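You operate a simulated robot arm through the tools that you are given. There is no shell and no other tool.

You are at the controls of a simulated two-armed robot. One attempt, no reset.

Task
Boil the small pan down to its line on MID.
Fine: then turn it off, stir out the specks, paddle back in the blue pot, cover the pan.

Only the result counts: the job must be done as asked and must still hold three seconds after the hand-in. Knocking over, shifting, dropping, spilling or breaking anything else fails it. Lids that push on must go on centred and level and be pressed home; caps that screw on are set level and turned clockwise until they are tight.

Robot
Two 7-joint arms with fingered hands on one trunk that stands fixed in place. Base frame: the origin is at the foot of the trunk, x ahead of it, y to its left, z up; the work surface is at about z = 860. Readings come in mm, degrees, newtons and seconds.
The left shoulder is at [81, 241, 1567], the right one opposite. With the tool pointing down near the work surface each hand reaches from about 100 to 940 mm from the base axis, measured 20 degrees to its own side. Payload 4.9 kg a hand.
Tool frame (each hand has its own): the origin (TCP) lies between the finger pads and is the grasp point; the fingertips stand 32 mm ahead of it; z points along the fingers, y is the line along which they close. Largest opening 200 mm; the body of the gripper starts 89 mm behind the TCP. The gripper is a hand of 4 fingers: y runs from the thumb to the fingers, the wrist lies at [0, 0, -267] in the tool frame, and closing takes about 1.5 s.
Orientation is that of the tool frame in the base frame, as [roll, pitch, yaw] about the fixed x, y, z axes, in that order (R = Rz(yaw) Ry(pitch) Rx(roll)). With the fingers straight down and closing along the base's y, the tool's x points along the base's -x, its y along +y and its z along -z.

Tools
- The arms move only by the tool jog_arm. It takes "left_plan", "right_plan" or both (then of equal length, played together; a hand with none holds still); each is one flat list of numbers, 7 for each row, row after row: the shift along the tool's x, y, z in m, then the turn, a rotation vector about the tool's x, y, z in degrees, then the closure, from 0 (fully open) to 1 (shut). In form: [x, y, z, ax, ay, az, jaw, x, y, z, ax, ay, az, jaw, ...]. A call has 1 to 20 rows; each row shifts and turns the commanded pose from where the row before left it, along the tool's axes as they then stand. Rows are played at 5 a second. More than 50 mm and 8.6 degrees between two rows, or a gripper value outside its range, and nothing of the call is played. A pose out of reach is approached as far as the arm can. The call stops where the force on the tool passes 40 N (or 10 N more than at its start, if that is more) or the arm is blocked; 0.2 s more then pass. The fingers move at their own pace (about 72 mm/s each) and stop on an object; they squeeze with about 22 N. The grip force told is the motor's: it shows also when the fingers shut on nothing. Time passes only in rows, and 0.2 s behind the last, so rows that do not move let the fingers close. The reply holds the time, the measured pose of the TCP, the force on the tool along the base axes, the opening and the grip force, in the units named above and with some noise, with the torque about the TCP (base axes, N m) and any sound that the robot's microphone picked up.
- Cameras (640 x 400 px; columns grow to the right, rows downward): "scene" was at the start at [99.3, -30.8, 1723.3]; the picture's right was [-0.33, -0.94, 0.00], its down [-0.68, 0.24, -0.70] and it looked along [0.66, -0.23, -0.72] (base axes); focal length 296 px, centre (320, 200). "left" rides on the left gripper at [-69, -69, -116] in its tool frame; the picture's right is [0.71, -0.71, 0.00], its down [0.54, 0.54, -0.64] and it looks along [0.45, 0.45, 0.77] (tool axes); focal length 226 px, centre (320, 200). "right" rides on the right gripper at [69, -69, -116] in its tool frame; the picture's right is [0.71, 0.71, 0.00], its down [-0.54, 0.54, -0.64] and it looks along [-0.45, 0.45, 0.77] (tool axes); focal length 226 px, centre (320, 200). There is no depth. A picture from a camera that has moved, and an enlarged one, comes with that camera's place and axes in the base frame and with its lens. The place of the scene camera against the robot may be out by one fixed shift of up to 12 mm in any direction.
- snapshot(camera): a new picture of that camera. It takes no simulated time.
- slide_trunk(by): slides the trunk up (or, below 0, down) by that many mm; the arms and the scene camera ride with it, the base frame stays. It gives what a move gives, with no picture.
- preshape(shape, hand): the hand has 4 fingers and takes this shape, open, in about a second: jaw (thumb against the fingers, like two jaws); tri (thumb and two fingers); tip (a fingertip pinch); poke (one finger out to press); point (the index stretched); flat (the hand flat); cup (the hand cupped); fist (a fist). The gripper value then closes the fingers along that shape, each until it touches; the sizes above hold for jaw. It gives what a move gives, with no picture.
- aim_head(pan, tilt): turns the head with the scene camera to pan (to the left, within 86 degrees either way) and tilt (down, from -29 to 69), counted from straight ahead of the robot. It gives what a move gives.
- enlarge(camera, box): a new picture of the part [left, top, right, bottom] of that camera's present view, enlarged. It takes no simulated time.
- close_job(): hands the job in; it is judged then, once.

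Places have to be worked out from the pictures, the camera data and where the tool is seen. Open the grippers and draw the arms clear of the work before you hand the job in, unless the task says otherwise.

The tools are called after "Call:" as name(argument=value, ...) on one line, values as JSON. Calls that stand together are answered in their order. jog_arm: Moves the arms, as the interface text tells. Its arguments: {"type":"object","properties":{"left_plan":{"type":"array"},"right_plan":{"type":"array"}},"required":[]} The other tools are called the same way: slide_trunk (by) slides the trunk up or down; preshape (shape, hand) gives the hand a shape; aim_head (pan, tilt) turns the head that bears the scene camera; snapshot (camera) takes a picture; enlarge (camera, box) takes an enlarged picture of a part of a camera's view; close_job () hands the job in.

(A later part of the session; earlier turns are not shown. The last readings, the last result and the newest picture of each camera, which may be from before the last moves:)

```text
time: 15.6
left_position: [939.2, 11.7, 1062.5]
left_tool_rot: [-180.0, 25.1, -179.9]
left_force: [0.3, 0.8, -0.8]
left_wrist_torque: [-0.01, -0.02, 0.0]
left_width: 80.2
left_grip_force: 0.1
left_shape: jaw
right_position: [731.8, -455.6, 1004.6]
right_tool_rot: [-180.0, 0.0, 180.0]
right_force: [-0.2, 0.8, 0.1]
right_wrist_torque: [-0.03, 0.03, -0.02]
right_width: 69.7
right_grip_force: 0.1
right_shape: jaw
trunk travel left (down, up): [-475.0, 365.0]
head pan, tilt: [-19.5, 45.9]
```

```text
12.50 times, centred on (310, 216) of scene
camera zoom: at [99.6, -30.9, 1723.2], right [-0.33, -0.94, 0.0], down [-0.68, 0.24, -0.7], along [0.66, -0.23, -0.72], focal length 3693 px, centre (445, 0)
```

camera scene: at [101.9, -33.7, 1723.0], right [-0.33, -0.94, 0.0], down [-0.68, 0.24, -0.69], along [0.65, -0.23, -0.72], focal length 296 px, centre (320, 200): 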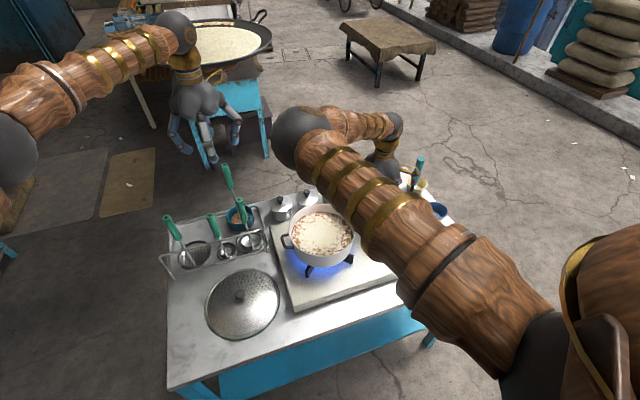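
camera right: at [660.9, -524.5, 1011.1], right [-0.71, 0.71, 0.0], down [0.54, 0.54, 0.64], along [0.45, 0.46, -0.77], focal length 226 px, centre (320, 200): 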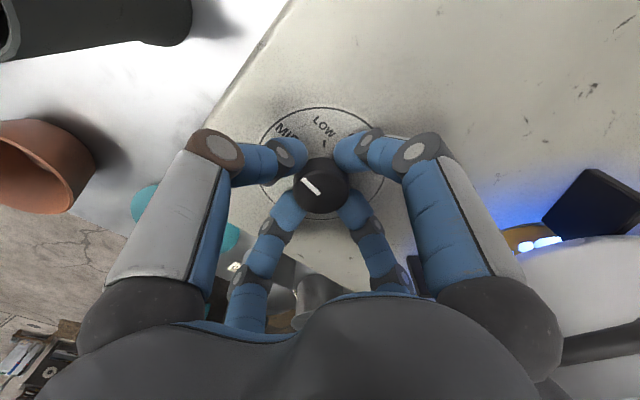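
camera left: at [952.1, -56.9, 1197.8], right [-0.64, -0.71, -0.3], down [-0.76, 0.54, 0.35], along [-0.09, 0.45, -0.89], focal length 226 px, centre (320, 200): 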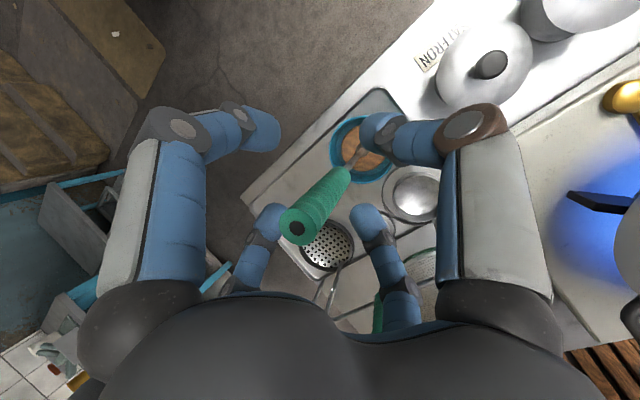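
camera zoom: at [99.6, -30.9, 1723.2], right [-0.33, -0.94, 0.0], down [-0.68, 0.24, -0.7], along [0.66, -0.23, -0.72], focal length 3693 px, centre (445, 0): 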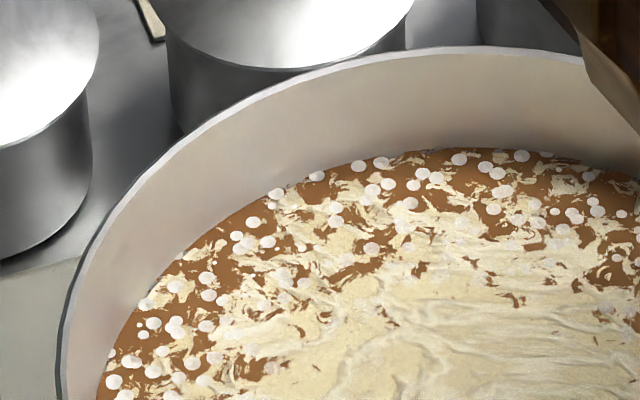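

The handle runs right through the grasp point. Closing the left fingers on it.

Call:
jog_arm(left_plan=[0, 0, 0, 0, 0, 0, 0.75, 0, 0, 0, 0, 0, 0, 0.85, 0, 0, 0, 0, 0, 0, 0.95, 0, 0, 0, 0, 0, 0, 0.95, 0, 0, 0, 0, 0, 0, 0.95])

Call:
snapshot(camera="left")

Call:
enlarge(camera="scene", box=[190, 100, 270, 260])

Call:
enlarge(camera="scene", box=[285, 200, 335, 232])

```text
time: 16.8
left_position: [937.9, 10.7, 1063.1]
left_tool_rot: [-179.9, 25.0, 180.0]
left_force: [-0.1, -0.4, -0.6]
left_wrist_torque: [-0.02, 0.19, 0.0]
left_width: 15.3
left_grip_force: 22.2
left_shape: jaw
right_position: [732.3, -456.1, 1003.8]
right_tool_rot: [-180.0, 0.0, 180.0]
right_force: [-0.1, -0.5, -0.4]
right_wrist_torque: [0.01, 0.02, 0.01]
right_width: 69.7
right_grip_force: 0.1
right_shape: jaw
trunk travel left (down, up): [-475.0, 365.0]
head pan, tilt: [-19.5, 45.9]
```

```text
taken
camera left: at [952.0, -57.0, 1197.5], right [-0.64, -0.71, -0.3], down [-0.76, 0.54, 0.35], along [-0.09, 0.45, -0.89], focal length 226 px, centre (320, 200)
```

left: 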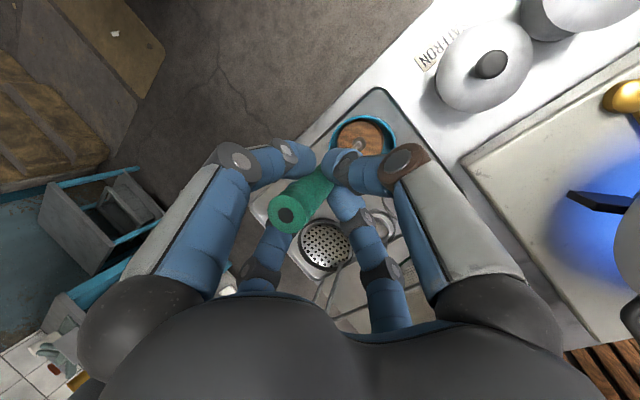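

```text
2.50 times, centred on (230, 180) of scene
camera zoom: at [99.6, -30.9, 1723.2], right [-0.33, -0.94, 0.0], down [-0.68, 0.24, -0.7], along [0.66, -0.23, -0.72], focal length 739 px, centre (545, 250)
```

zoom: 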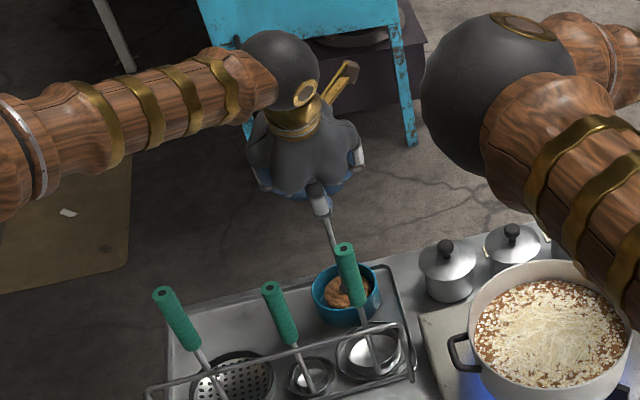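

```text
12.50 times, centred on (310, 216) of scene
camera zoom: at [99.6, -30.9, 1723.2], right [-0.33, -0.94, 0.0], down [-0.68, 0.24, -0.7], along [0.66, -0.23, -0.72], focal length 3693 px, centre (445, 0)
```

zoom: 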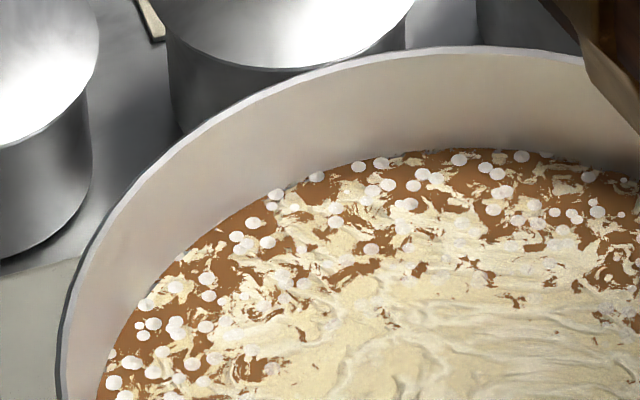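

Paddle gripped (15 mm, 22 N). The level has barely moved—the pan is just getting hot—so I wait 4 s holding still, then re-check.

Call:
jog_arm(left_plan=[0, 0, 0, 0, 0, 0, 0.95, 0, 0, 0, 0, 0, 0, 0.95, 0, 0, 0, 0, 0, 0, 0.95, 0, 0, 0, 0, 0, 0, 0.95, 0, 0, 0, 0, 0, 0, 0.95, 0, 0, 0, 0, 0, 0, 0.95, 0, 0, 0, 0, 0, 0, 0.95, 0, 0, 0, 0, 0, 0, 0.95, 0, 0, 0, 0, 0, 0, 0.95, 0, 0, 0, 0, 0, 0, 0.95, 0, 0, 0, 0, 0, 0, 0.95, 0, 0, 0, 0, 0, 0, 0.95, 0, 0, 0, 0, 0, 0, 0.95, 0, 0, 0, 0, 0, 0, 0.95, 0, 0, 0, 0, 0, 0, 0.95, 0, 0, 0, 0, 0, 0, 0.95, 0, 0, 0, 0, 0, 0, 0.95, 0, 0, 0, 0, 0, 0, 0.95])

Call:
enlarge(camera="scene", box=[285, 200, 335, 232])

Call:
enlarge(camera="scene", box=[280, 195, 360, 275])

```text
time: 20.6
left_position: [938.9, 11.3, 1063.4]
left_tool_rot: [180.0, 24.9, 180.0]
left_force: [-0.8, 0.3, -0.6]
left_wrist_torque: [-0.01, 0.23, -0.02]
left_width: 15.4
left_grip_force: 21.9
left_shape: jaw
right_position: [732.3, -455.7, 1002.1]
right_tool_rot: [-180.0, 0.0, -180.0]
right_force: [0.9, 0.7, -0.2]
right_wrist_torque: [0.03, 0.03, -0.01]
right_width: 69.8
right_grip_force: 0.0
right_shape: jaw
trunk travel left (down, up): [-475.0, 365.0]
head pan, tilt: [-19.5, 45.9]
```

```text
12.50 times, centred on (310, 216) of scene
camera zoom: at [99.8, -30.9, 1723.2], right [-0.33, -0.94, 0.0], down [-0.68, 0.24, -0.7], along [0.66, -0.23, -0.72], focal length 3693 px, centre (445, 0)
```

zoom: 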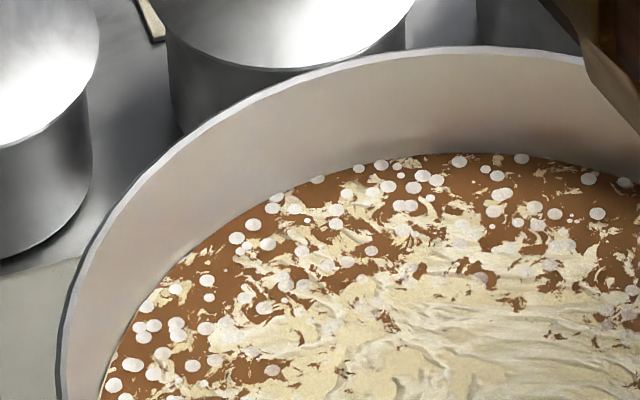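

```text
5.00 times, centred on (320, 235) of scene
camera zoom: at [99.8, -30.9, 1723.2], right [-0.33, -0.94, 0.0], down [-0.68, 0.24, -0.7], along [0.66, -0.23, -0.72], focal length 1477 px, centre (320, 25)
```

zoom: 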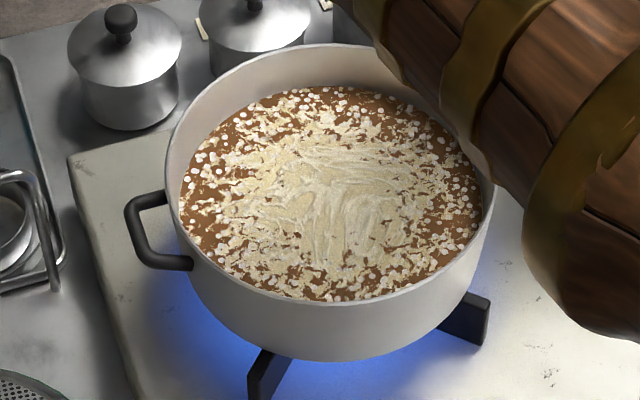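

The level now drops visibly (~0.5 mm/s). I keep waiting in 4 s steps.

Call:
jog_arm(left_plan=[0, 0, 0, 0, 0, 0, 0.95, 0, 0, 0, 0, 0, 0, 0.95, 0, 0, 0, 0, 0, 0, 0.95, 0, 0, 0, 0, 0, 0, 0.95, 0, 0, 0, 0, 0, 0, 0.95, 0, 0, 0, 0, 0, 0, 0.95, 0, 0, 0, 0, 0, 0, 0.95, 0, 0, 0, 0, 0, 0, 0.95, 0, 0, 0, 0, 0, 0, 0.95, 0, 0, 0, 0, 0, 0, 0.95, 0, 0, 0, 0, 0, 0, 0.95, 0, 0, 0, 0, 0, 0, 0.95, 0, 0, 0, 0, 0, 0, 0.95, 0, 0, 0, 0, 0, 0, 0.95, 0, 0, 0, 0, 0, 0, 0.95, 0, 0, 0, 0, 0, 0, 0.95, 0, 0, 0, 0, 0, 0, 0.95, 0, 0, 0, 0, 0, 0, 0.95])

Call:
enlarge(camera="scene", box=[285, 200, 335, 232])

Call:
enlarge(camera="scene", box=[280, 195, 360, 275])

Call:
snapshot(camera="right")

```text
time: 24.4
left_position: [938.5, 12.6, 1064.4]
left_tool_rot: [-180.0, 25.1, 180.0]
left_force: [-0.8, 0.0, -0.2]
left_wrist_torque: [-0.01, 0.24, 0.01]
left_width: 15.2
left_grip_force: 22.2
left_shape: jaw
right_position: [730.6, -455.1, 1003.1]
right_tool_rot: [-179.9, 0.0, -180.0]
right_force: [-1.6, -0.1, 0.2]
right_wrist_torque: [-0.06, 0.01, 0.0]
right_width: 70.0
right_grip_force: 0.1
right_shape: jaw
trunk travel left (down, up): [-475.0, 365.0]
head pan, tilt: [-19.5, 45.9]
```

```text
12.50 times, centred on (310, 216) of scene
camera zoom: at [99.8, -30.9, 1723.2], right [-0.33, -0.94, 0.0], down [-0.68, 0.24, -0.7], along [0.66, -0.23, -0.72], focal length 3693 px, centre (445, 0)
```

zoom: 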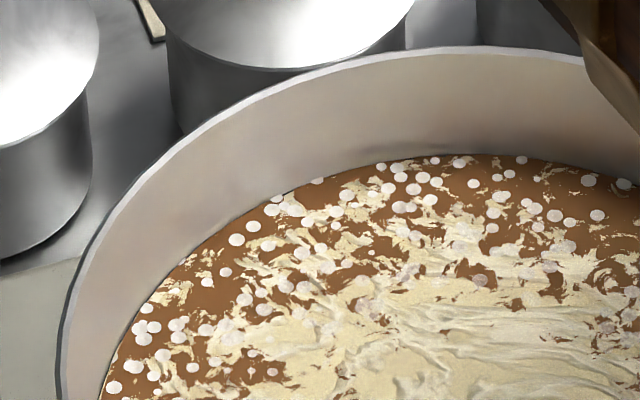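

```text
5.00 times, centred on (320, 235) of scene
camera zoom: at [99.8, -30.9, 1723.2], right [-0.33, -0.94, 0.0], down [-0.68, 0.24, -0.7], along [0.66, -0.23, -0.72], focal length 1477 px, centre (320, 25)
```

zoom: 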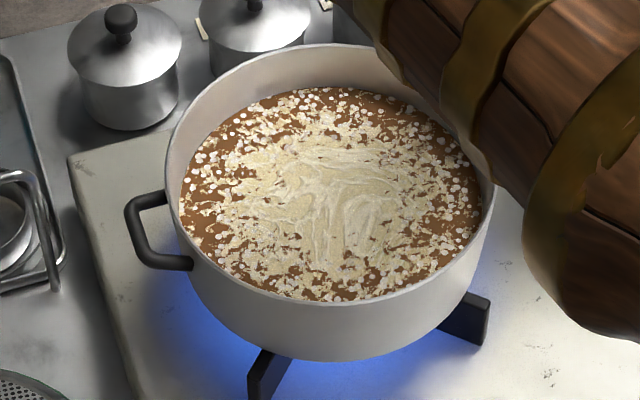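

```text
taken
camera right: at [662.6, -523.0, 1120.3], right [-0.71, 0.71, 0.0], down [0.54, 0.54, 0.64], along [0.45, 0.45, -0.77], focal length 226 px, centre (320, 200)
```

right: 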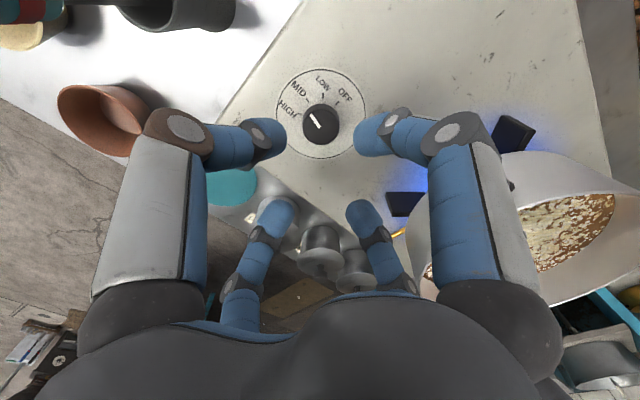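

Dropping slowly. I use the waiting time to lift the paddle slowly straight out of the blue pot and see its blade.

Call:
jog_arm(left_plan=[-0.0021, 0, -0.0045, 0, 0, 0, 0.95, -0.0042, 0, -0.0091, 0, 0, 0, 0.95, -0.0042, 0, -0.0091, 0, 0, 0, 0.95, -0.0042, 0, -0.0091, 0, 0, 0, 0.95, -0.0042, 0, -0.0091, 0, 0, 0, 0.95, -0.0042, 0, -0.0091, 0, 0, 0, 0.95, -0.0042, 0, -0.0091, 0, 0, 0, 0.95, -0.0042, 0, -0.0091, 0, 0, 0, 0.95, -0.0042, 0, -0.0091, 0, 0, 0, 0.95, -0.0042, 0, -0.0091, 0, 0, 0, 0.95, -0.0042, 0, -0.0091, 0, 0, 0, 0.95, -0.0042, 0, -0.0091, 0, 0, 0, 0.95, 0, 0, 0, 0, 0, 0, 0.95, 0, 0, 0, 0, 0, 0, 0.95, 0, 0, 0, 0, 0, 0, 0.95, 0, 0, 0, 0, 0, 0, 0.95])

Call:
enlarge(camera="scene", box=[285, 200, 335, 232])

Call:
enlarge(camera="scene", box=[190, 100, 290, 260])

Call:
snapshot(camera="left")

```text
time: 27.8
left_position: [937.1, 10.9, 1180.0]
left_tool_rot: [-180.0, 24.9, 179.9]
left_force: [-0.4, -0.2, -3.0]
left_wrist_torque: [-0.01, 0.06, 0.03]
left_width: 15.4
left_grip_force: 22.0
left_shape: jaw
right_position: [732.3, -455.6, 1002.4]
right_tool_rot: [-180.0, -0.1, 179.9]
right_force: [1.0, 0.3, -0.3]
right_wrist_torque: [0.03, 0.02, 0.01]
right_width: 69.8
right_grip_force: 0.1
right_shape: jaw
trunk travel left (down, up): [-475.0, 365.0]
head pan, tilt: [-19.5, 45.9]
```

```text
12.50 times, centred on (310, 216) of scene
camera zoom: at [100.0, -31.0, 1723.2], right [-0.33, -0.94, 0.0], down [-0.68, 0.24, -0.7], along [0.66, -0.23, -0.72], focal length 3693 px, centre (445, 0)
```

zoom: 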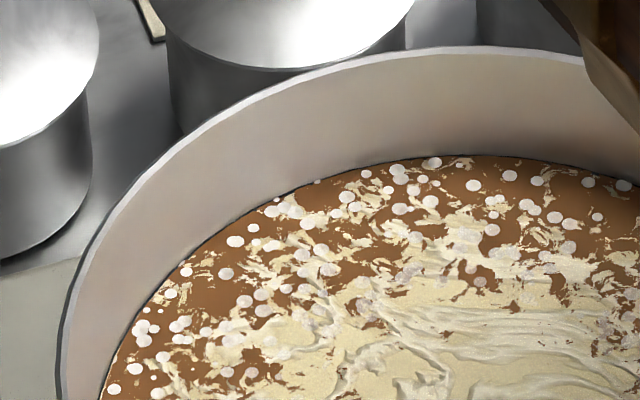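

```text
2.50 times, centred on (240, 180) of scene
camera zoom: at [100.0, -31.0, 1723.2], right [-0.33, -0.94, 0.0], down [-0.68, 0.24, -0.7], along [0.66, -0.23, -0.72], focal length 739 px, centre (520, 250)
```

zoom: 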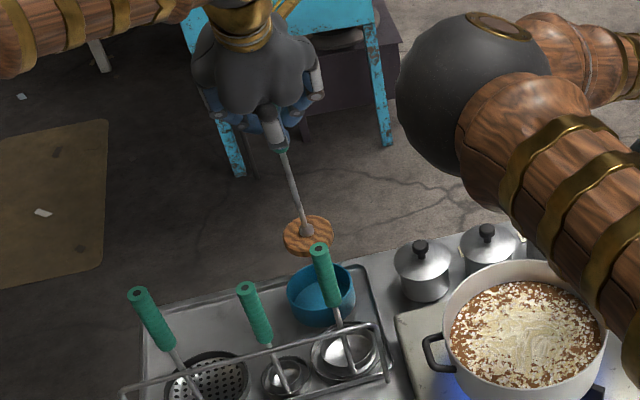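

```text
taken
camera left: at [951.9, -57.7, 1313.1], right [-0.64, -0.71, -0.3], down [-0.76, 0.54, 0.35], along [-0.09, 0.45, -0.89], focal length 226 px, centre (320, 200)
```

left: 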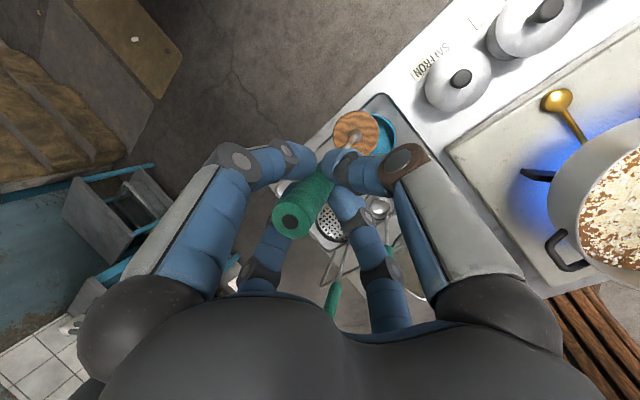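

The paddle is a wooden disc on a rod; it came out cleanly and the pot stayed put. I continue waiting for the level.

Call:
jog_arm(left_plan=[0, 0, 0, 0, 0, 0, 0.95, 0, 0, 0, 0, 0, 0, 0.95, 0, 0, 0, 0, 0, 0, 0.95, 0, 0, 0, 0, 0, 0, 0.95, 0, 0, 0, 0, 0, 0, 0.95, 0, 0, 0, 0, 0, 0, 0.95, 0, 0, 0, 0, 0, 0, 0.95, 0, 0, 0, 0, 0, 0, 0.95, 0, 0, 0, 0, 0, 0, 0.95, 0, 0, 0, 0, 0, 0, 0.95, 0, 0, 0, 0, 0, 0, 0.95, 0, 0, 0, 0, 0, 0, 0.95, 0, 0, 0, 0, 0, 0, 0.95, 0, 0, 0, 0, 0, 0, 0.95, 0, 0, 0, 0, 0, 0, 0.95, 0, 0, 0, 0, 0, 0, 0.95, 0, 0, 0, 0, 0, 0, 0.95, 0, 0, 0, 0, 0, 0, 0.95, 0, 0, 0, 0, 0, 0, 0.95, 0, 0, 0, 0, 0, 0, 0.95])

Call:
enlarge(camera="scene", box=[285, 200, 335, 232])

Call:
enlarge(camera="scene", box=[280, 195, 360, 275])

Call:
enlarge(camera="left", box=[520, 80, 640, 300])

```text
time: 32.0
left_position: [939.3, 9.9, 1179.0]
left_tool_rot: [-180.0, 25.0, 180.0]
left_force: [-0.3, 0.1, -3.4]
left_wrist_torque: [0.0, 0.06, 0.01]
left_width: 15.6
left_grip_force: 21.9
left_shape: jaw
right_position: [731.3, -455.8, 1003.6]
right_tool_rot: [180.0, 0.0, 179.9]
right_force: [-0.1, 0.4, 0.7]
right_wrist_torque: [0.01, 0.0, 0.0]
right_width: 69.8
right_grip_force: 0.0
right_shape: jaw
trunk travel left (down, up): [-475.0, 365.0]
head pan, tilt: [-19.5, 45.9]
```

```text
12.50 times, centred on (310, 216) of scene
camera zoom: at [99.9, -30.9, 1723.2], right [-0.33, -0.94, 0.0], down [-0.68, 0.24, -0.7], along [0.66, -0.23, -0.72], focal length 3693 px, centre (445, 0)
```

zoom: 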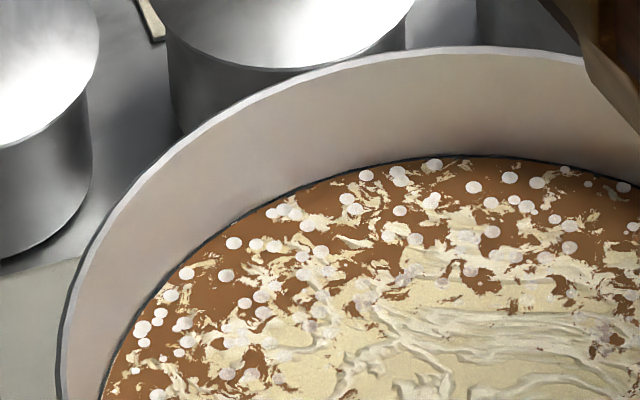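

```text
5.00 times, centred on (320, 235) of scene
camera zoom: at [99.9, -30.9, 1723.2], right [-0.33, -0.94, 0.0], down [-0.68, 0.24, -0.7], along [0.66, -0.23, -0.72], focal length 1477 px, centre (320, 25)
```

zoom: 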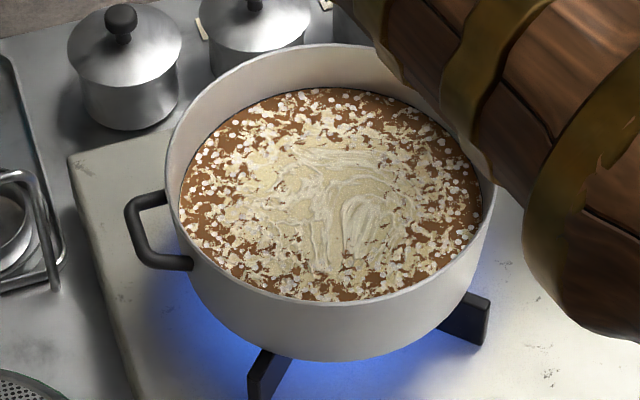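

```text
1.82 times, centred on (580, 190) of left
camera zoom: at [951.9, -57.7, 1313.1], right [-0.64, -0.71, -0.3], down [-0.76, 0.54, 0.35], along [-0.09, 0.45, -0.89], focal length 411 px, centre (-153, 218)
```

zoom: 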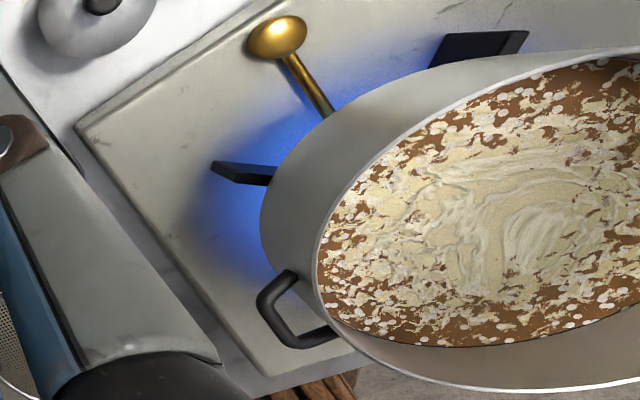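

A thin dark line has begun to show right at the liquid's edge — the mark is being uncovered. I look closer at it.

Call:
enlarge(camera="scene", box=[305, 208, 325, 220])

Call:
enlarge(camera="scene", box=[287, 210, 312, 235])

```text
16.00 times, centred on (315, 214) of scene
camera zoom: at [99.9, -30.9, 1723.2], right [-0.33, -0.94, 0.0], down [-0.68, 0.24, -0.7], along [0.66, -0.23, -0.72], focal length 4728 px, centre (400, -24)
```

zoom: 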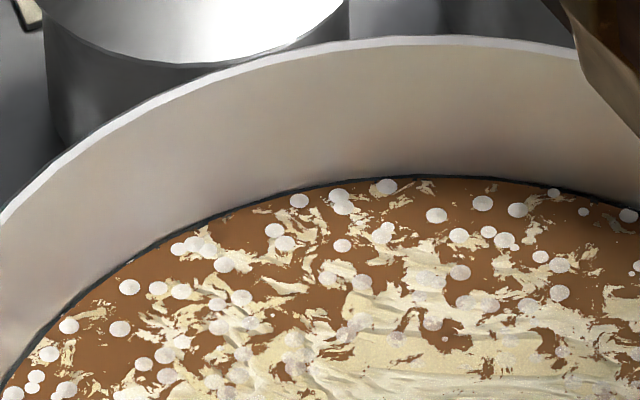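

```text
16.00 times, centred on (300, 222) of scene
camera zoom: at [99.9, -30.9, 1723.2], right [-0.33, -0.94, 0.0], down [-0.68, 0.24, -0.7], along [0.66, -0.23, -0.72], focal length 4728 px, centre (648, -160)
```

zoom: 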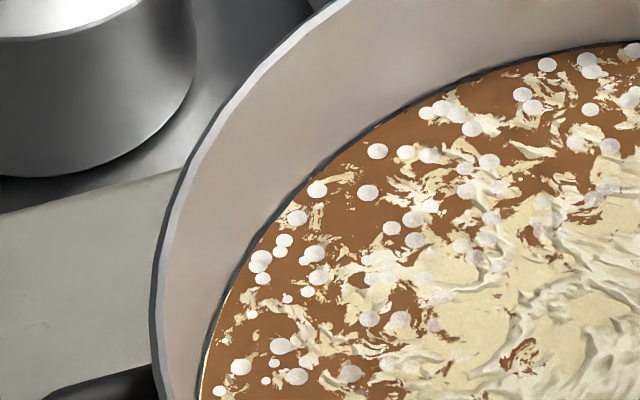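

The line is just emerging, so it's time to get ready: the right hand lowers onto the knob and grips it, then I check the level before turning.

Call:
jog_arm(right_plan=[0.001, 0, 0.04, 0, 0, 0, 0.65, 0.001, 0, 0.04, 0, 0, 0, 0.65, 0, 0, 0.0285, 0, 0, 0, 0.65, 0, 0, 0, 0, 0, 0, 0.8, 0, 0, 0, 0, 0, 0, 0.9, 0, 0, 0, 0, 0, 0, 0.9, 0, 0, 0, 0, 0, 0, 0.9])

Call:
enlarge(camera="scene", box=[285, 200, 335, 232])

Call:
enlarge(camera="scene", box=[305, 208, 325, 220])

Call:
snapshot(camera="right")

```text
time: 33.6
left_position: [940.2, 11.6, 1178.1]
left_tool_rot: [179.9, 24.9, -180.0]
left_force: [-0.7, 0.1, -3.0]
left_wrist_torque: [0.02, 0.07, 0.0]
left_width: 15.6
left_grip_force: 22.5
left_shape: jaw
right_position: [730.7, -456.5, 893.7]
right_tool_rot: [-180.0, -0.1, 180.0]
right_force: [1.0, 0.7, -2.7]
right_wrist_torque: [0.0, 0.0, -0.01]
right_width: 35.2
right_grip_force: 22.0
right_shape: jaw
trunk travel left (down, up): [-475.0, 365.0]
head pan, tilt: [-19.5, 45.9]
```

```text
12.50 times, centred on (310, 216) of scene
camera zoom: at [100.3, -31.0, 1723.1], right [-0.33, -0.94, 0.0], down [-0.68, 0.24, -0.7], along [0.66, -0.23, -0.72], focal length 3693 px, centre (445, 0)
```

zoom: 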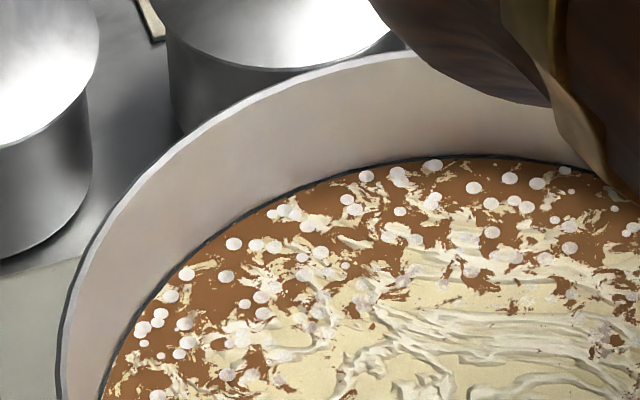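

```text
16.00 times, centred on (315, 214) of scene
camera zoom: at [100.3, -31.0, 1723.1], right [-0.33, -0.94, 0.0], down [-0.68, 0.24, -0.7], along [0.66, -0.23, -0.72], focal length 4728 px, centre (400, -24)
```

zoom: 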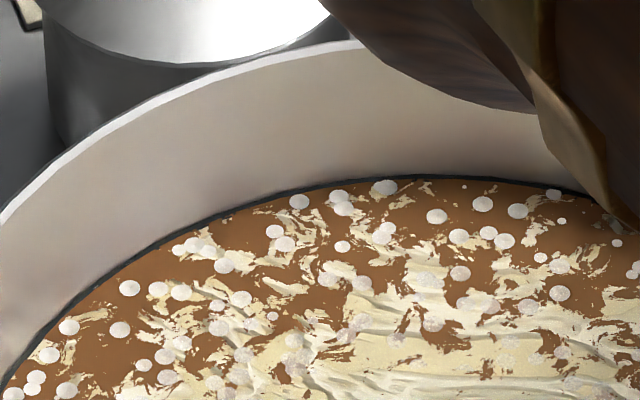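

```text
taken
camera right: at [661.4, -524.2, 1011.7], right [-0.71, 0.71, 0.0], down [0.54, 0.54, 0.64], along [0.45, 0.45, -0.77], focal length 226 px, centre (320, 200)
```

right: 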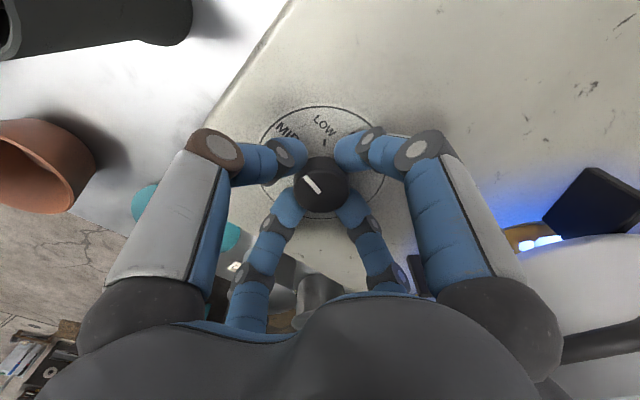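

Knob gripped; the line is uncovered by roughly a millimetre all round, so the level is on it. I turn the knob clockwise to OFF (+80° about tool z) now.

Call:
jog_arm(right_plan=[0, 0, 0, 0, 0, 8.2, 0.95, 0, 0, 0, 0, 0, 8.2, 0.95, 0, 0, 0, 0, 0, 8.2, 0.95, 0, 0, 0, 0, 0, 8.2, 0.95, 0, 0, 0, 0, 0, 8.2, 0.95, 0, 0, 0, 0, 0, 8.2, 0.95, 0, 0, 0, 0, 0, 8.2, 0.95, 0, 0, 0, 0, 0, 8.2, 0.95, 0, 0, 0, 0, 0, 8.2, 0.95, 0, 0, 0, 0, 0, 8.2, 0.95])

Call:
snapshot(camera="right")

Call:
enlarge(camera="scene", box=[280, 195, 360, 275])

Call:
enlarge(camera="scene", box=[305, 208, 325, 220])

```text
time: 35.8
left_position: [938.0, 9.2, 1178.6]
left_tool_rot: [179.9, 24.9, 179.9]
left_force: [1.0, 0.0, -3.2]
left_wrist_torque: [0.01, 0.08, 0.03]
left_width: 15.7
left_grip_force: 21.7
left_shape: jaw
right_position: [728.8, -454.9, 895.3]
right_tool_rot: [-179.8, 0.0, 97.8]
right_force: [-1.6, -8.0, -4.7]
right_wrist_torque: [-0.17, 0.06, 0.24]
right_width: 35.3
right_grip_force: 21.7
right_shape: jaw
trunk travel left (down, up): [-475.0, 365.0]
head pan, tilt: [-19.5, 45.9]
```

```text
taken
camera right: at [651.7, -395.9, 1011.8], right [0.6, 0.8, 0.0], down [0.61, -0.46, 0.64], along [0.51, -0.39, -0.77], focal length 226 px, centre (320, 200)
```

right: 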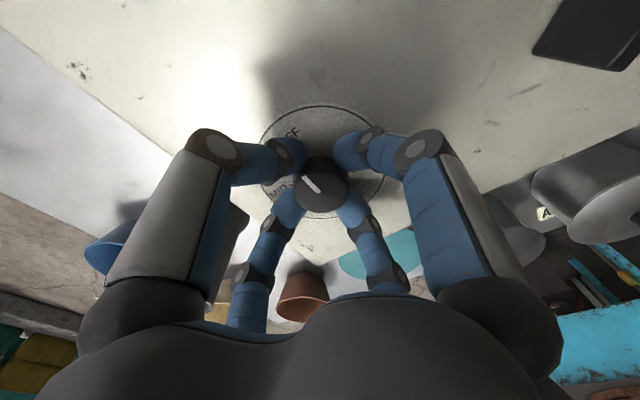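

```text
5.00 times, centred on (320, 235) of scene
camera zoom: at [100.4, -32.5, 1723.2], right [-0.33, -0.94, 0.0], down [-0.68, 0.24, -0.69], along [0.66, -0.23, -0.72], focal length 1477 px, centre (320, 25)
```

zoom: 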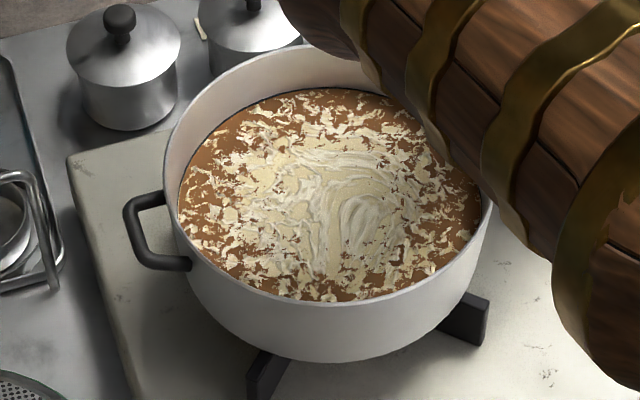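

```text
16.00 times, centred on (315, 214) of scene
camera zoom: at [100.4, -32.5, 1723.2], right [-0.33, -0.94, 0.0], down [-0.68, 0.24, -0.69], along [0.66, -0.23, -0.72], focal length 4728 px, centre (400, -24)
```

zoom: 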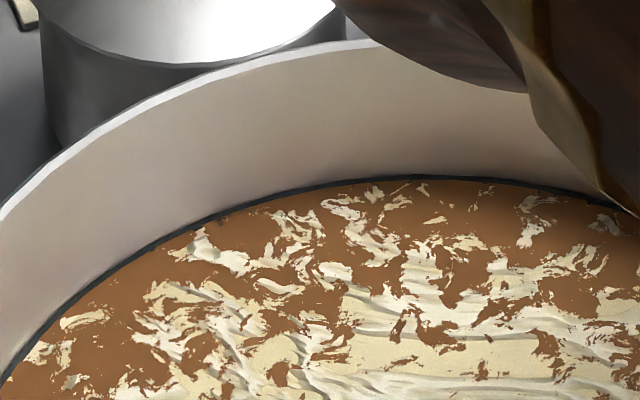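

Flame is out and the bubbling has stopped, level on the line. I release the knob and lift the right hand straight up, checking the pointer.

Call:
jog_arm(right_plan=[0, 0, 0, 0, 0, 0, 0.65, 0, 0, 0, 0, 0, 0, 0.65, 0, 0, 0, 0, 0, 0, 0.65, 0, 0, -0.03, 0, 0, 0, 0.65, 0, 0, -0.04, 0, 0, 0, 0.65, 0, 0, -0.04, 0, 0, 0, 0.65, 0, 0, -0.04, 0, 0, 0, 0.65])

Call:
snapshot(camera="right")

Call:
enlarge(camera="right", box=[240, 40, 400, 140])

Call:
snapshot(camera="scene")

```text
time: 37.4
left_position: [939.1, 11.3, 1179.9]
left_tool_rot: [180.0, 25.0, 180.0]
left_force: [0.9, 0.3, -3.3]
left_wrist_torque: [-0.02, 0.04, 0.0]
left_width: 15.3
left_grip_force: 21.6
left_shape: jaw
right_position: [727.4, -451.3, 1045.6]
right_tool_rot: [180.0, 0.0, 97.8]
right_force: [0.3, -0.3, 0.2]
right_wrist_torque: [0.01, -0.01, 0.01]
right_width: 69.7
right_grip_force: 0.0
right_shape: jaw
trunk travel left (down, up): [-475.0, 365.0]
head pan, tilt: [-19.5, 45.9]
```

```text
taken
camera right: at [649.8, -392.0, 1162.8], right [0.6, 0.8, 0.0], down [0.61, -0.46, 0.64], along [0.51, -0.39, -0.77], focal length 226 px, centre (320, 200)
```

right: 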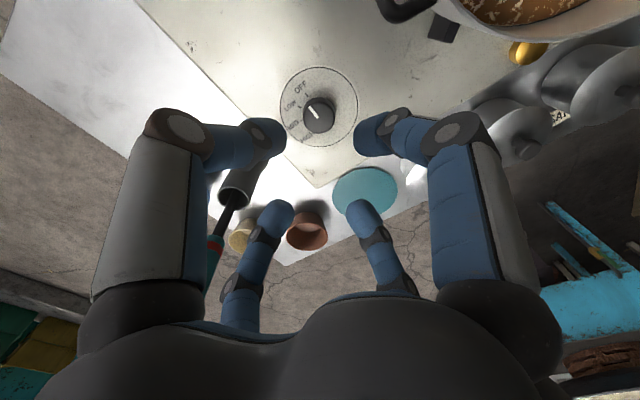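

```text
4.00 times, centred on (320, 90) of right
camera zoom: at [649.8, -392.0, 1162.8], right [0.6, 0.8, 0.0], down [0.61, -0.46, 0.64], along [0.51, -0.39, -0.77], focal length 904 px, centre (320, 640)
```

zoom: 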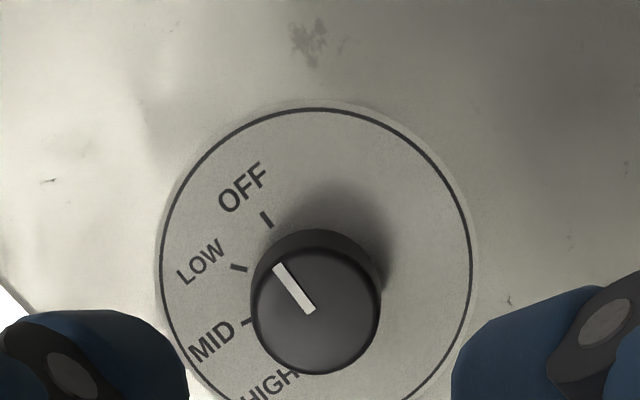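

```text
taken
camera scene: at [99.0, -30.4, 1723.2], right [-0.33, -0.94, 0.0], down [-0.68, 0.24, -0.7], along [0.66, -0.23, -0.72], focal length 296 px, centre (320, 200)
```

scene: 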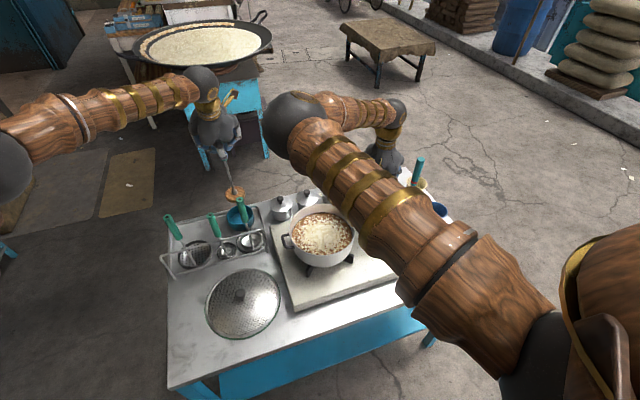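

Pointer reads OFF and the flame is out. Now I raise the right hand, rotate it back and retract it to the right so the pan is free for the left hand.

Call:
jog_arm(right_plan=[0, 0, -0.04, 0, 0, 0, 0.65, 0, 0, -0.045, 0, 0, -8, 0.65, 0, 0, -0.045, 0, 0, -8, 0.65, 0, 0, -0.045, 0, 0, -8, 0.65, 0, 0, -0.02, 0, 0, -8, 0.65, 0, 0, 0, 0, 0, -8, 0.65, 0, 0, 0, 0, 0, -8, 0.65, 0, 0, 0, 0, 0, -8, 0.65, 0, 0, 0, 0, 0, -8, 0.65, 0, 0, 0, 0, 0, -8, 0.65, 0, 0, 0, 0, 0, -8, 0.65, 0, 0, 0, 0, 0, 0, 0.65])

Call:
snapshot(camera="scene")

```text
time: 40.0
left_position: [938.0, 10.4, 1178.9]
left_tool_rot: [-180.0, 25.0, -180.0]
left_force: [-0.7, 0.5, -1.7]
left_wrist_torque: [0.05, 0.09, -0.02]
left_width: 15.4
left_grip_force: 22.0
left_shape: jaw
right_position: [729.8, -454.3, 1241.6]
right_tool_rot: [180.0, -0.1, 178.0]
right_force: [-0.2, 0.6, 0.3]
right_wrist_torque: [0.0, -0.04, -0.01]
right_width: 69.9
right_grip_force: 0.0
right_shape: jaw
trunk travel left (down, up): [-475.0, 365.0]
head pan, tilt: [-19.5, 45.9]
```

```text
taken
camera scene: at [100.0, -30.9, 1723.2], right [-0.33, -0.94, 0.0], down [-0.68, 0.24, -0.7], along [0.66, -0.23, -0.72], focal length 296 px, centre (320, 200)
```

scene: 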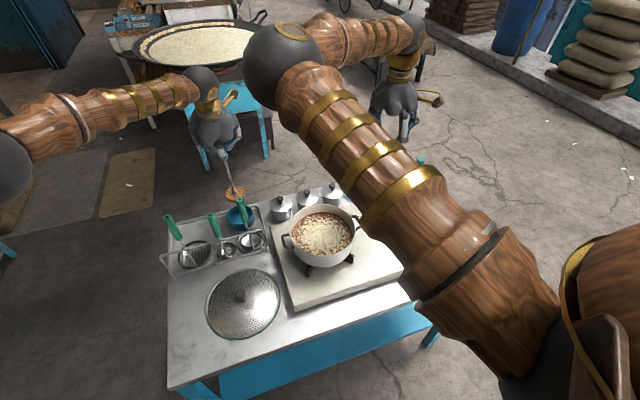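

Pan is in clear view and the off state holds. Retracting the right hand back and to the right.

Call:
jog_arm(right_plan=[0.0375, -0.025, 0, 0, 0, 0, 0.65, 0.0375, -0.025, 0, 0, 0, 0, 0.65, 0.0375, -0.025, 0, 0, 0, 0, 0.65, 0.0375, -0.025, 0, 0, 0, 0, 0.65, 0.0375, -0.025, 0, 0, 0, 0, 0.65, 0.0375, -0.025, 0, 0, 0, 0, 0.65, 0.0375, -0.025, 0, 0, 0, 0, 0.65, 0.0375, -0.025, 0, 0, 0, 0, 0.65, 0, 0, 0, 0, 0, 0, 0.65])

Call:
snapshot(camera="scene")

Call:
enlarge(camera="scene", box=[280, 195, 360, 275])

Call:
enlarge(camera="scene", box=[285, 200, 335, 232])

```text
time: 42.0
left_position: [938.3, 11.5, 1179.4]
left_tool_rot: [-180.0, 24.8, 180.0]
left_force: [-0.2, 0.2, -3.4]
left_wrist_torque: [-0.01, 0.01, 0.03]
left_width: 15.5
left_grip_force: 22.4
left_shape: jaw
right_position: [423.1, -643.4, 1240.3]
right_tool_rot: [180.0, -0.1, 178.0]
right_force: [0.4, 0.2, 0.1]
right_wrist_torque: [-0.01, -0.01, 0.01]
right_width: 69.8
right_grip_force: 0.0
right_shape: jaw
trunk travel left (down, up): [-475.0, 365.0]
head pan, tilt: [-19.5, 45.9]
```

```text
taken
camera scene: at [100.4, -30.1, 1723.2], right [-0.33, -0.94, 0.0], down [-0.68, 0.24, -0.7], along [0.66, -0.23, -0.72], focal length 296 px, centre (320, 200)
```

scene: 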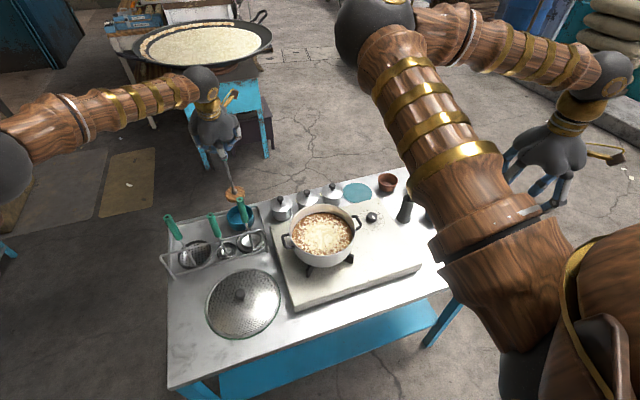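

```text
5.00 times, centred on (320, 235) of scene
camera zoom: at [100.4, -30.1, 1723.2], right [-0.33, -0.94, 0.0], down [-0.68, 0.24, -0.7], along [0.66, -0.23, -0.72], focal length 1477 px, centre (320, 25)
```

zoom: 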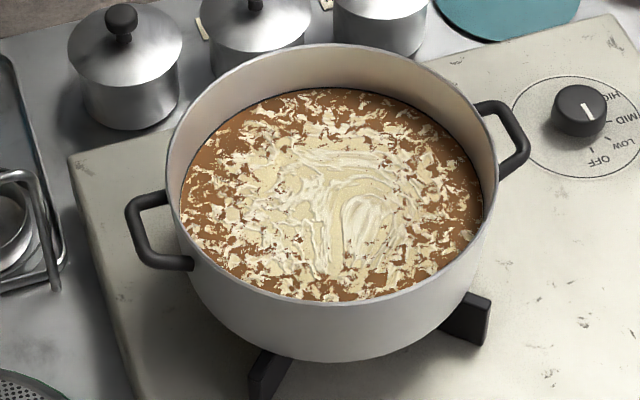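

```text
12.50 times, centred on (310, 216) of scene
camera zoom: at [100.4, -30.1, 1723.2], right [-0.33, -0.94, 0.0], down [-0.68, 0.24, -0.7], along [0.66, -0.23, -0.72], focal length 3693 px, centre (445, 0)
```

zoom: 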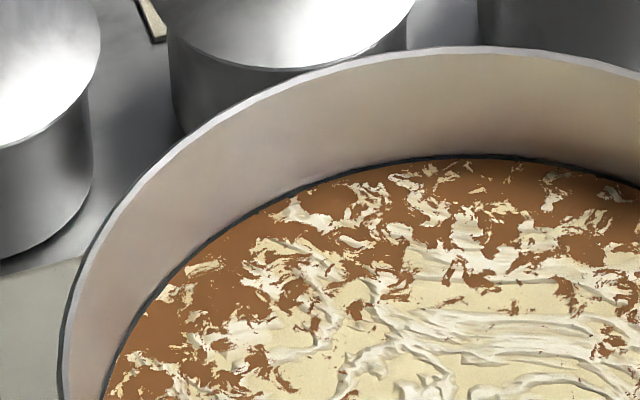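

Everything's visible: flecks of skin on top, the dark line right at the liquid edge. To keep the right elbow away from the left arm's workspace, I stretch the right arm out to its side.

Call:
jog_arm(right_plan=[-0.0167, -0.0339, 0.02, 0, 0, 0, 0.65, -0.0167, -0.0339, 0.02, 0, 0, 0, 0.65, -0.0167, -0.0339, 0.02, 0, 0, 0, 0.65, -0.0167, -0.0339, 0.02, 0, 0, 0, 0.65, -0.0167, -0.0339, 0.02, 0, 0, 0, 0.65, -0.0167, -0.0339, 0.02, 0, 0, 0, 0.65, -0.0167, -0.0339, 0.02, 0, 0, 0, 0.65, 0, 0, 0, 0, 0, 0, 0.65])

Call:
snapshot(camera="scene")

Call:
snapshot(camera="right")

Call:
snapshot(camera="left")

```text
time: 43.8
left_position: [938.6, 10.2, 1179.1]
left_tool_rot: [-180.0, 25.0, -180.0]
left_force: [0.4, 0.6, -2.8]
left_wrist_torque: [-0.03, 0.06, 0.01]
left_width: 15.8
left_grip_force: 22.0
left_shape: jaw
right_position: [530.7, -886.3, 1100.6]
right_tool_rot: [-180.0, 0.0, 178.0]
right_force: [-0.4, -0.3, 0.3]
right_wrist_torque: [0.01, 0.03, 0.0]
right_width: 69.8
right_grip_force: 0.1
right_shape: jaw
trunk travel left (down, up): [-475.0, 365.0]
head pan, tilt: [-19.5, 45.9]
```

```text
taken
camera scene: at [100.0, -30.4, 1723.2], right [-0.33, -0.94, 0.0], down [-0.68, 0.24, -0.7], along [0.66, -0.23, -0.72], focal length 296 px, centre (320, 200)
```

scene: 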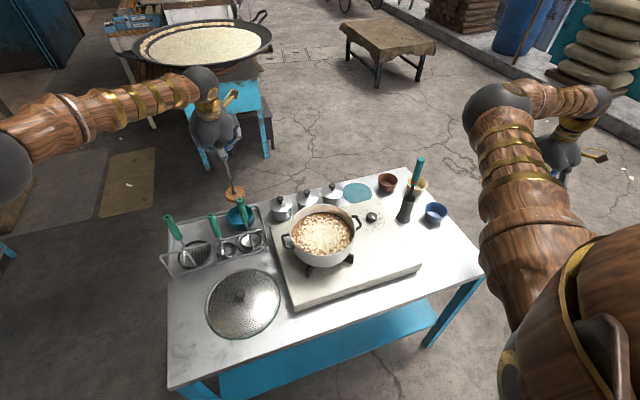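

```text
taken
camera right: at [459.5, -952.1, 1217.3], right [-0.68, 0.73, 0.0], down [0.56, 0.52, 0.64], along [0.47, 0.44, -0.77], focal length 226 px, centre (320, 200)
```

right: 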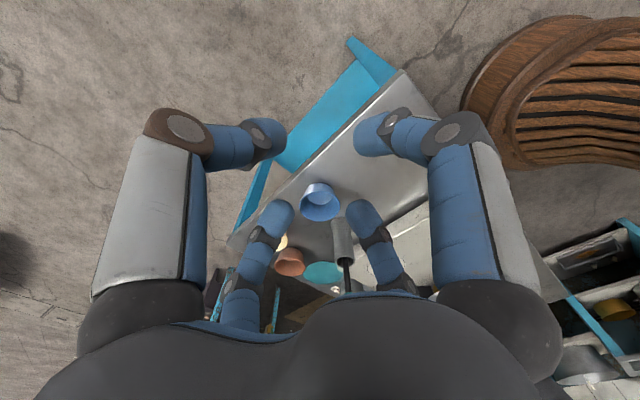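

```text
taken
camera left: at [951.9, -57.5, 1313.1], right [-0.64, -0.71, -0.3], down [-0.76, 0.54, 0.35], along [-0.09, 0.45, -0.89], focal length 226 px, centre (320, 200)
```

left: 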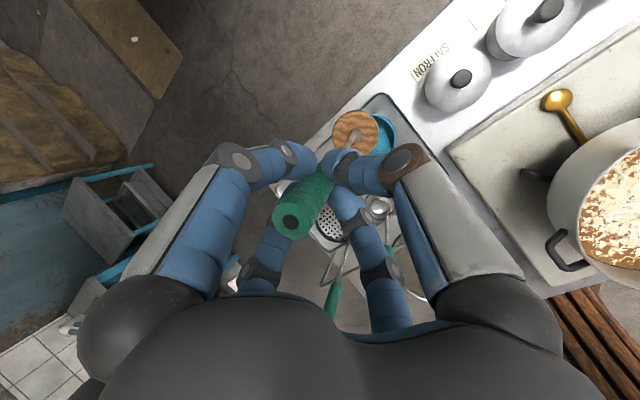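

The whole table is clear now. I carry the paddle: first up 100 mm, then sideways (-y) past the ladle handles, before going to the pan.

Call:
jog_arm(left_plan=[-0.0105, 0, -0.0227, 0, 0, 0, 0.95, -0.0105, 0, -0.0227, 0, 0, 0, 0.95, -0.0105, 0, -0.0227, 0, 0, 0, 0.95, -0.0105, 0, -0.0227, 0, 0, 0, 0.95, 0, -0.03, 0, 0, 0, 0, 0.95, 0, -0.03, 0, 0, 0, 0, 0.95, 0, -0.03, 0, 0, 0, 0, 0.95, 0, -0.03, 0, 0, 0, 0, 0.95, 0, -0.03, 0, 0, 0, 0, 0.95, 0, -0.01, 0, 0, 0, 0, 0.95, 0, 0, 0, 0, 0, 0, 0.95])

Call:
snapshot(camera="scene")

Call:
snapshot(camera="left")

```text
time: 46.2
left_position: [939.2, -147.3, 1278.2]
left_tool_rot: [-180.0, 24.9, 180.0]
left_force: [-0.4, 0.7, -3.2]
left_wrist_torque: [-0.05, 0.08, -0.01]
left_width: 15.6
left_grip_force: 22.3
left_shape: jaw
right_position: [531.0, -885.6, 1101.2]
right_tool_rot: [-180.0, 0.0, 178.0]
right_force: [-0.1, 0.0, 0.0]
right_wrist_torque: [0.03, 0.03, 0.0]
right_width: 70.0
right_grip_force: 0.1
right_shape: jaw
trunk travel left (down, up): [-475.0, 365.0]
head pan, tilt: [-19.5, 45.9]
```

```text
taken
camera scene: at [99.9, -30.2, 1723.2], right [-0.33, -0.94, 0.0], down [-0.68, 0.24, -0.7], along [0.66, -0.23, -0.72], focal length 296 px, centre (320, 200)
```

scene: 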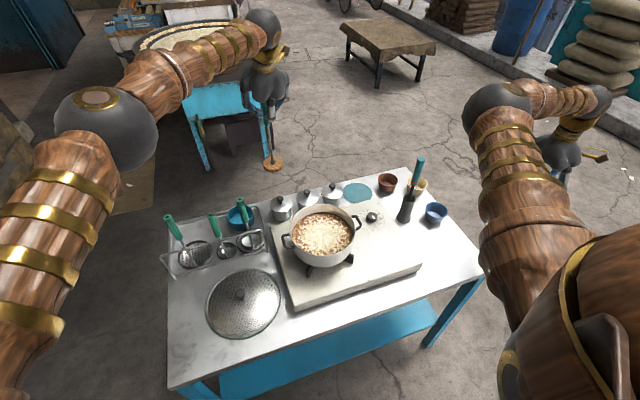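

```text
taken
camera left: at [952.4, -216.2, 1412.4], right [-0.64, -0.71, -0.3], down [-0.76, 0.54, 0.35], along [-0.09, 0.45, -0.89], focal length 226 px, centre (320, 200)
```

left: 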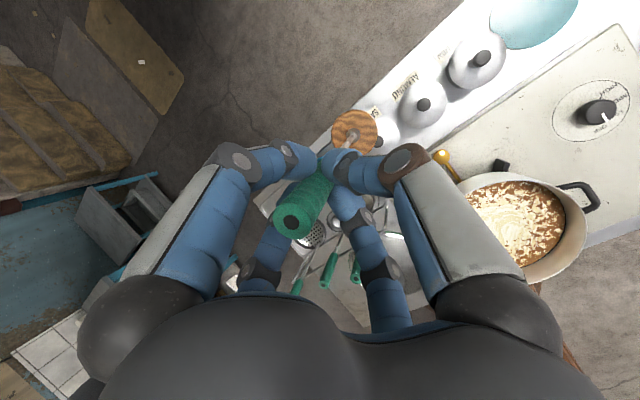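

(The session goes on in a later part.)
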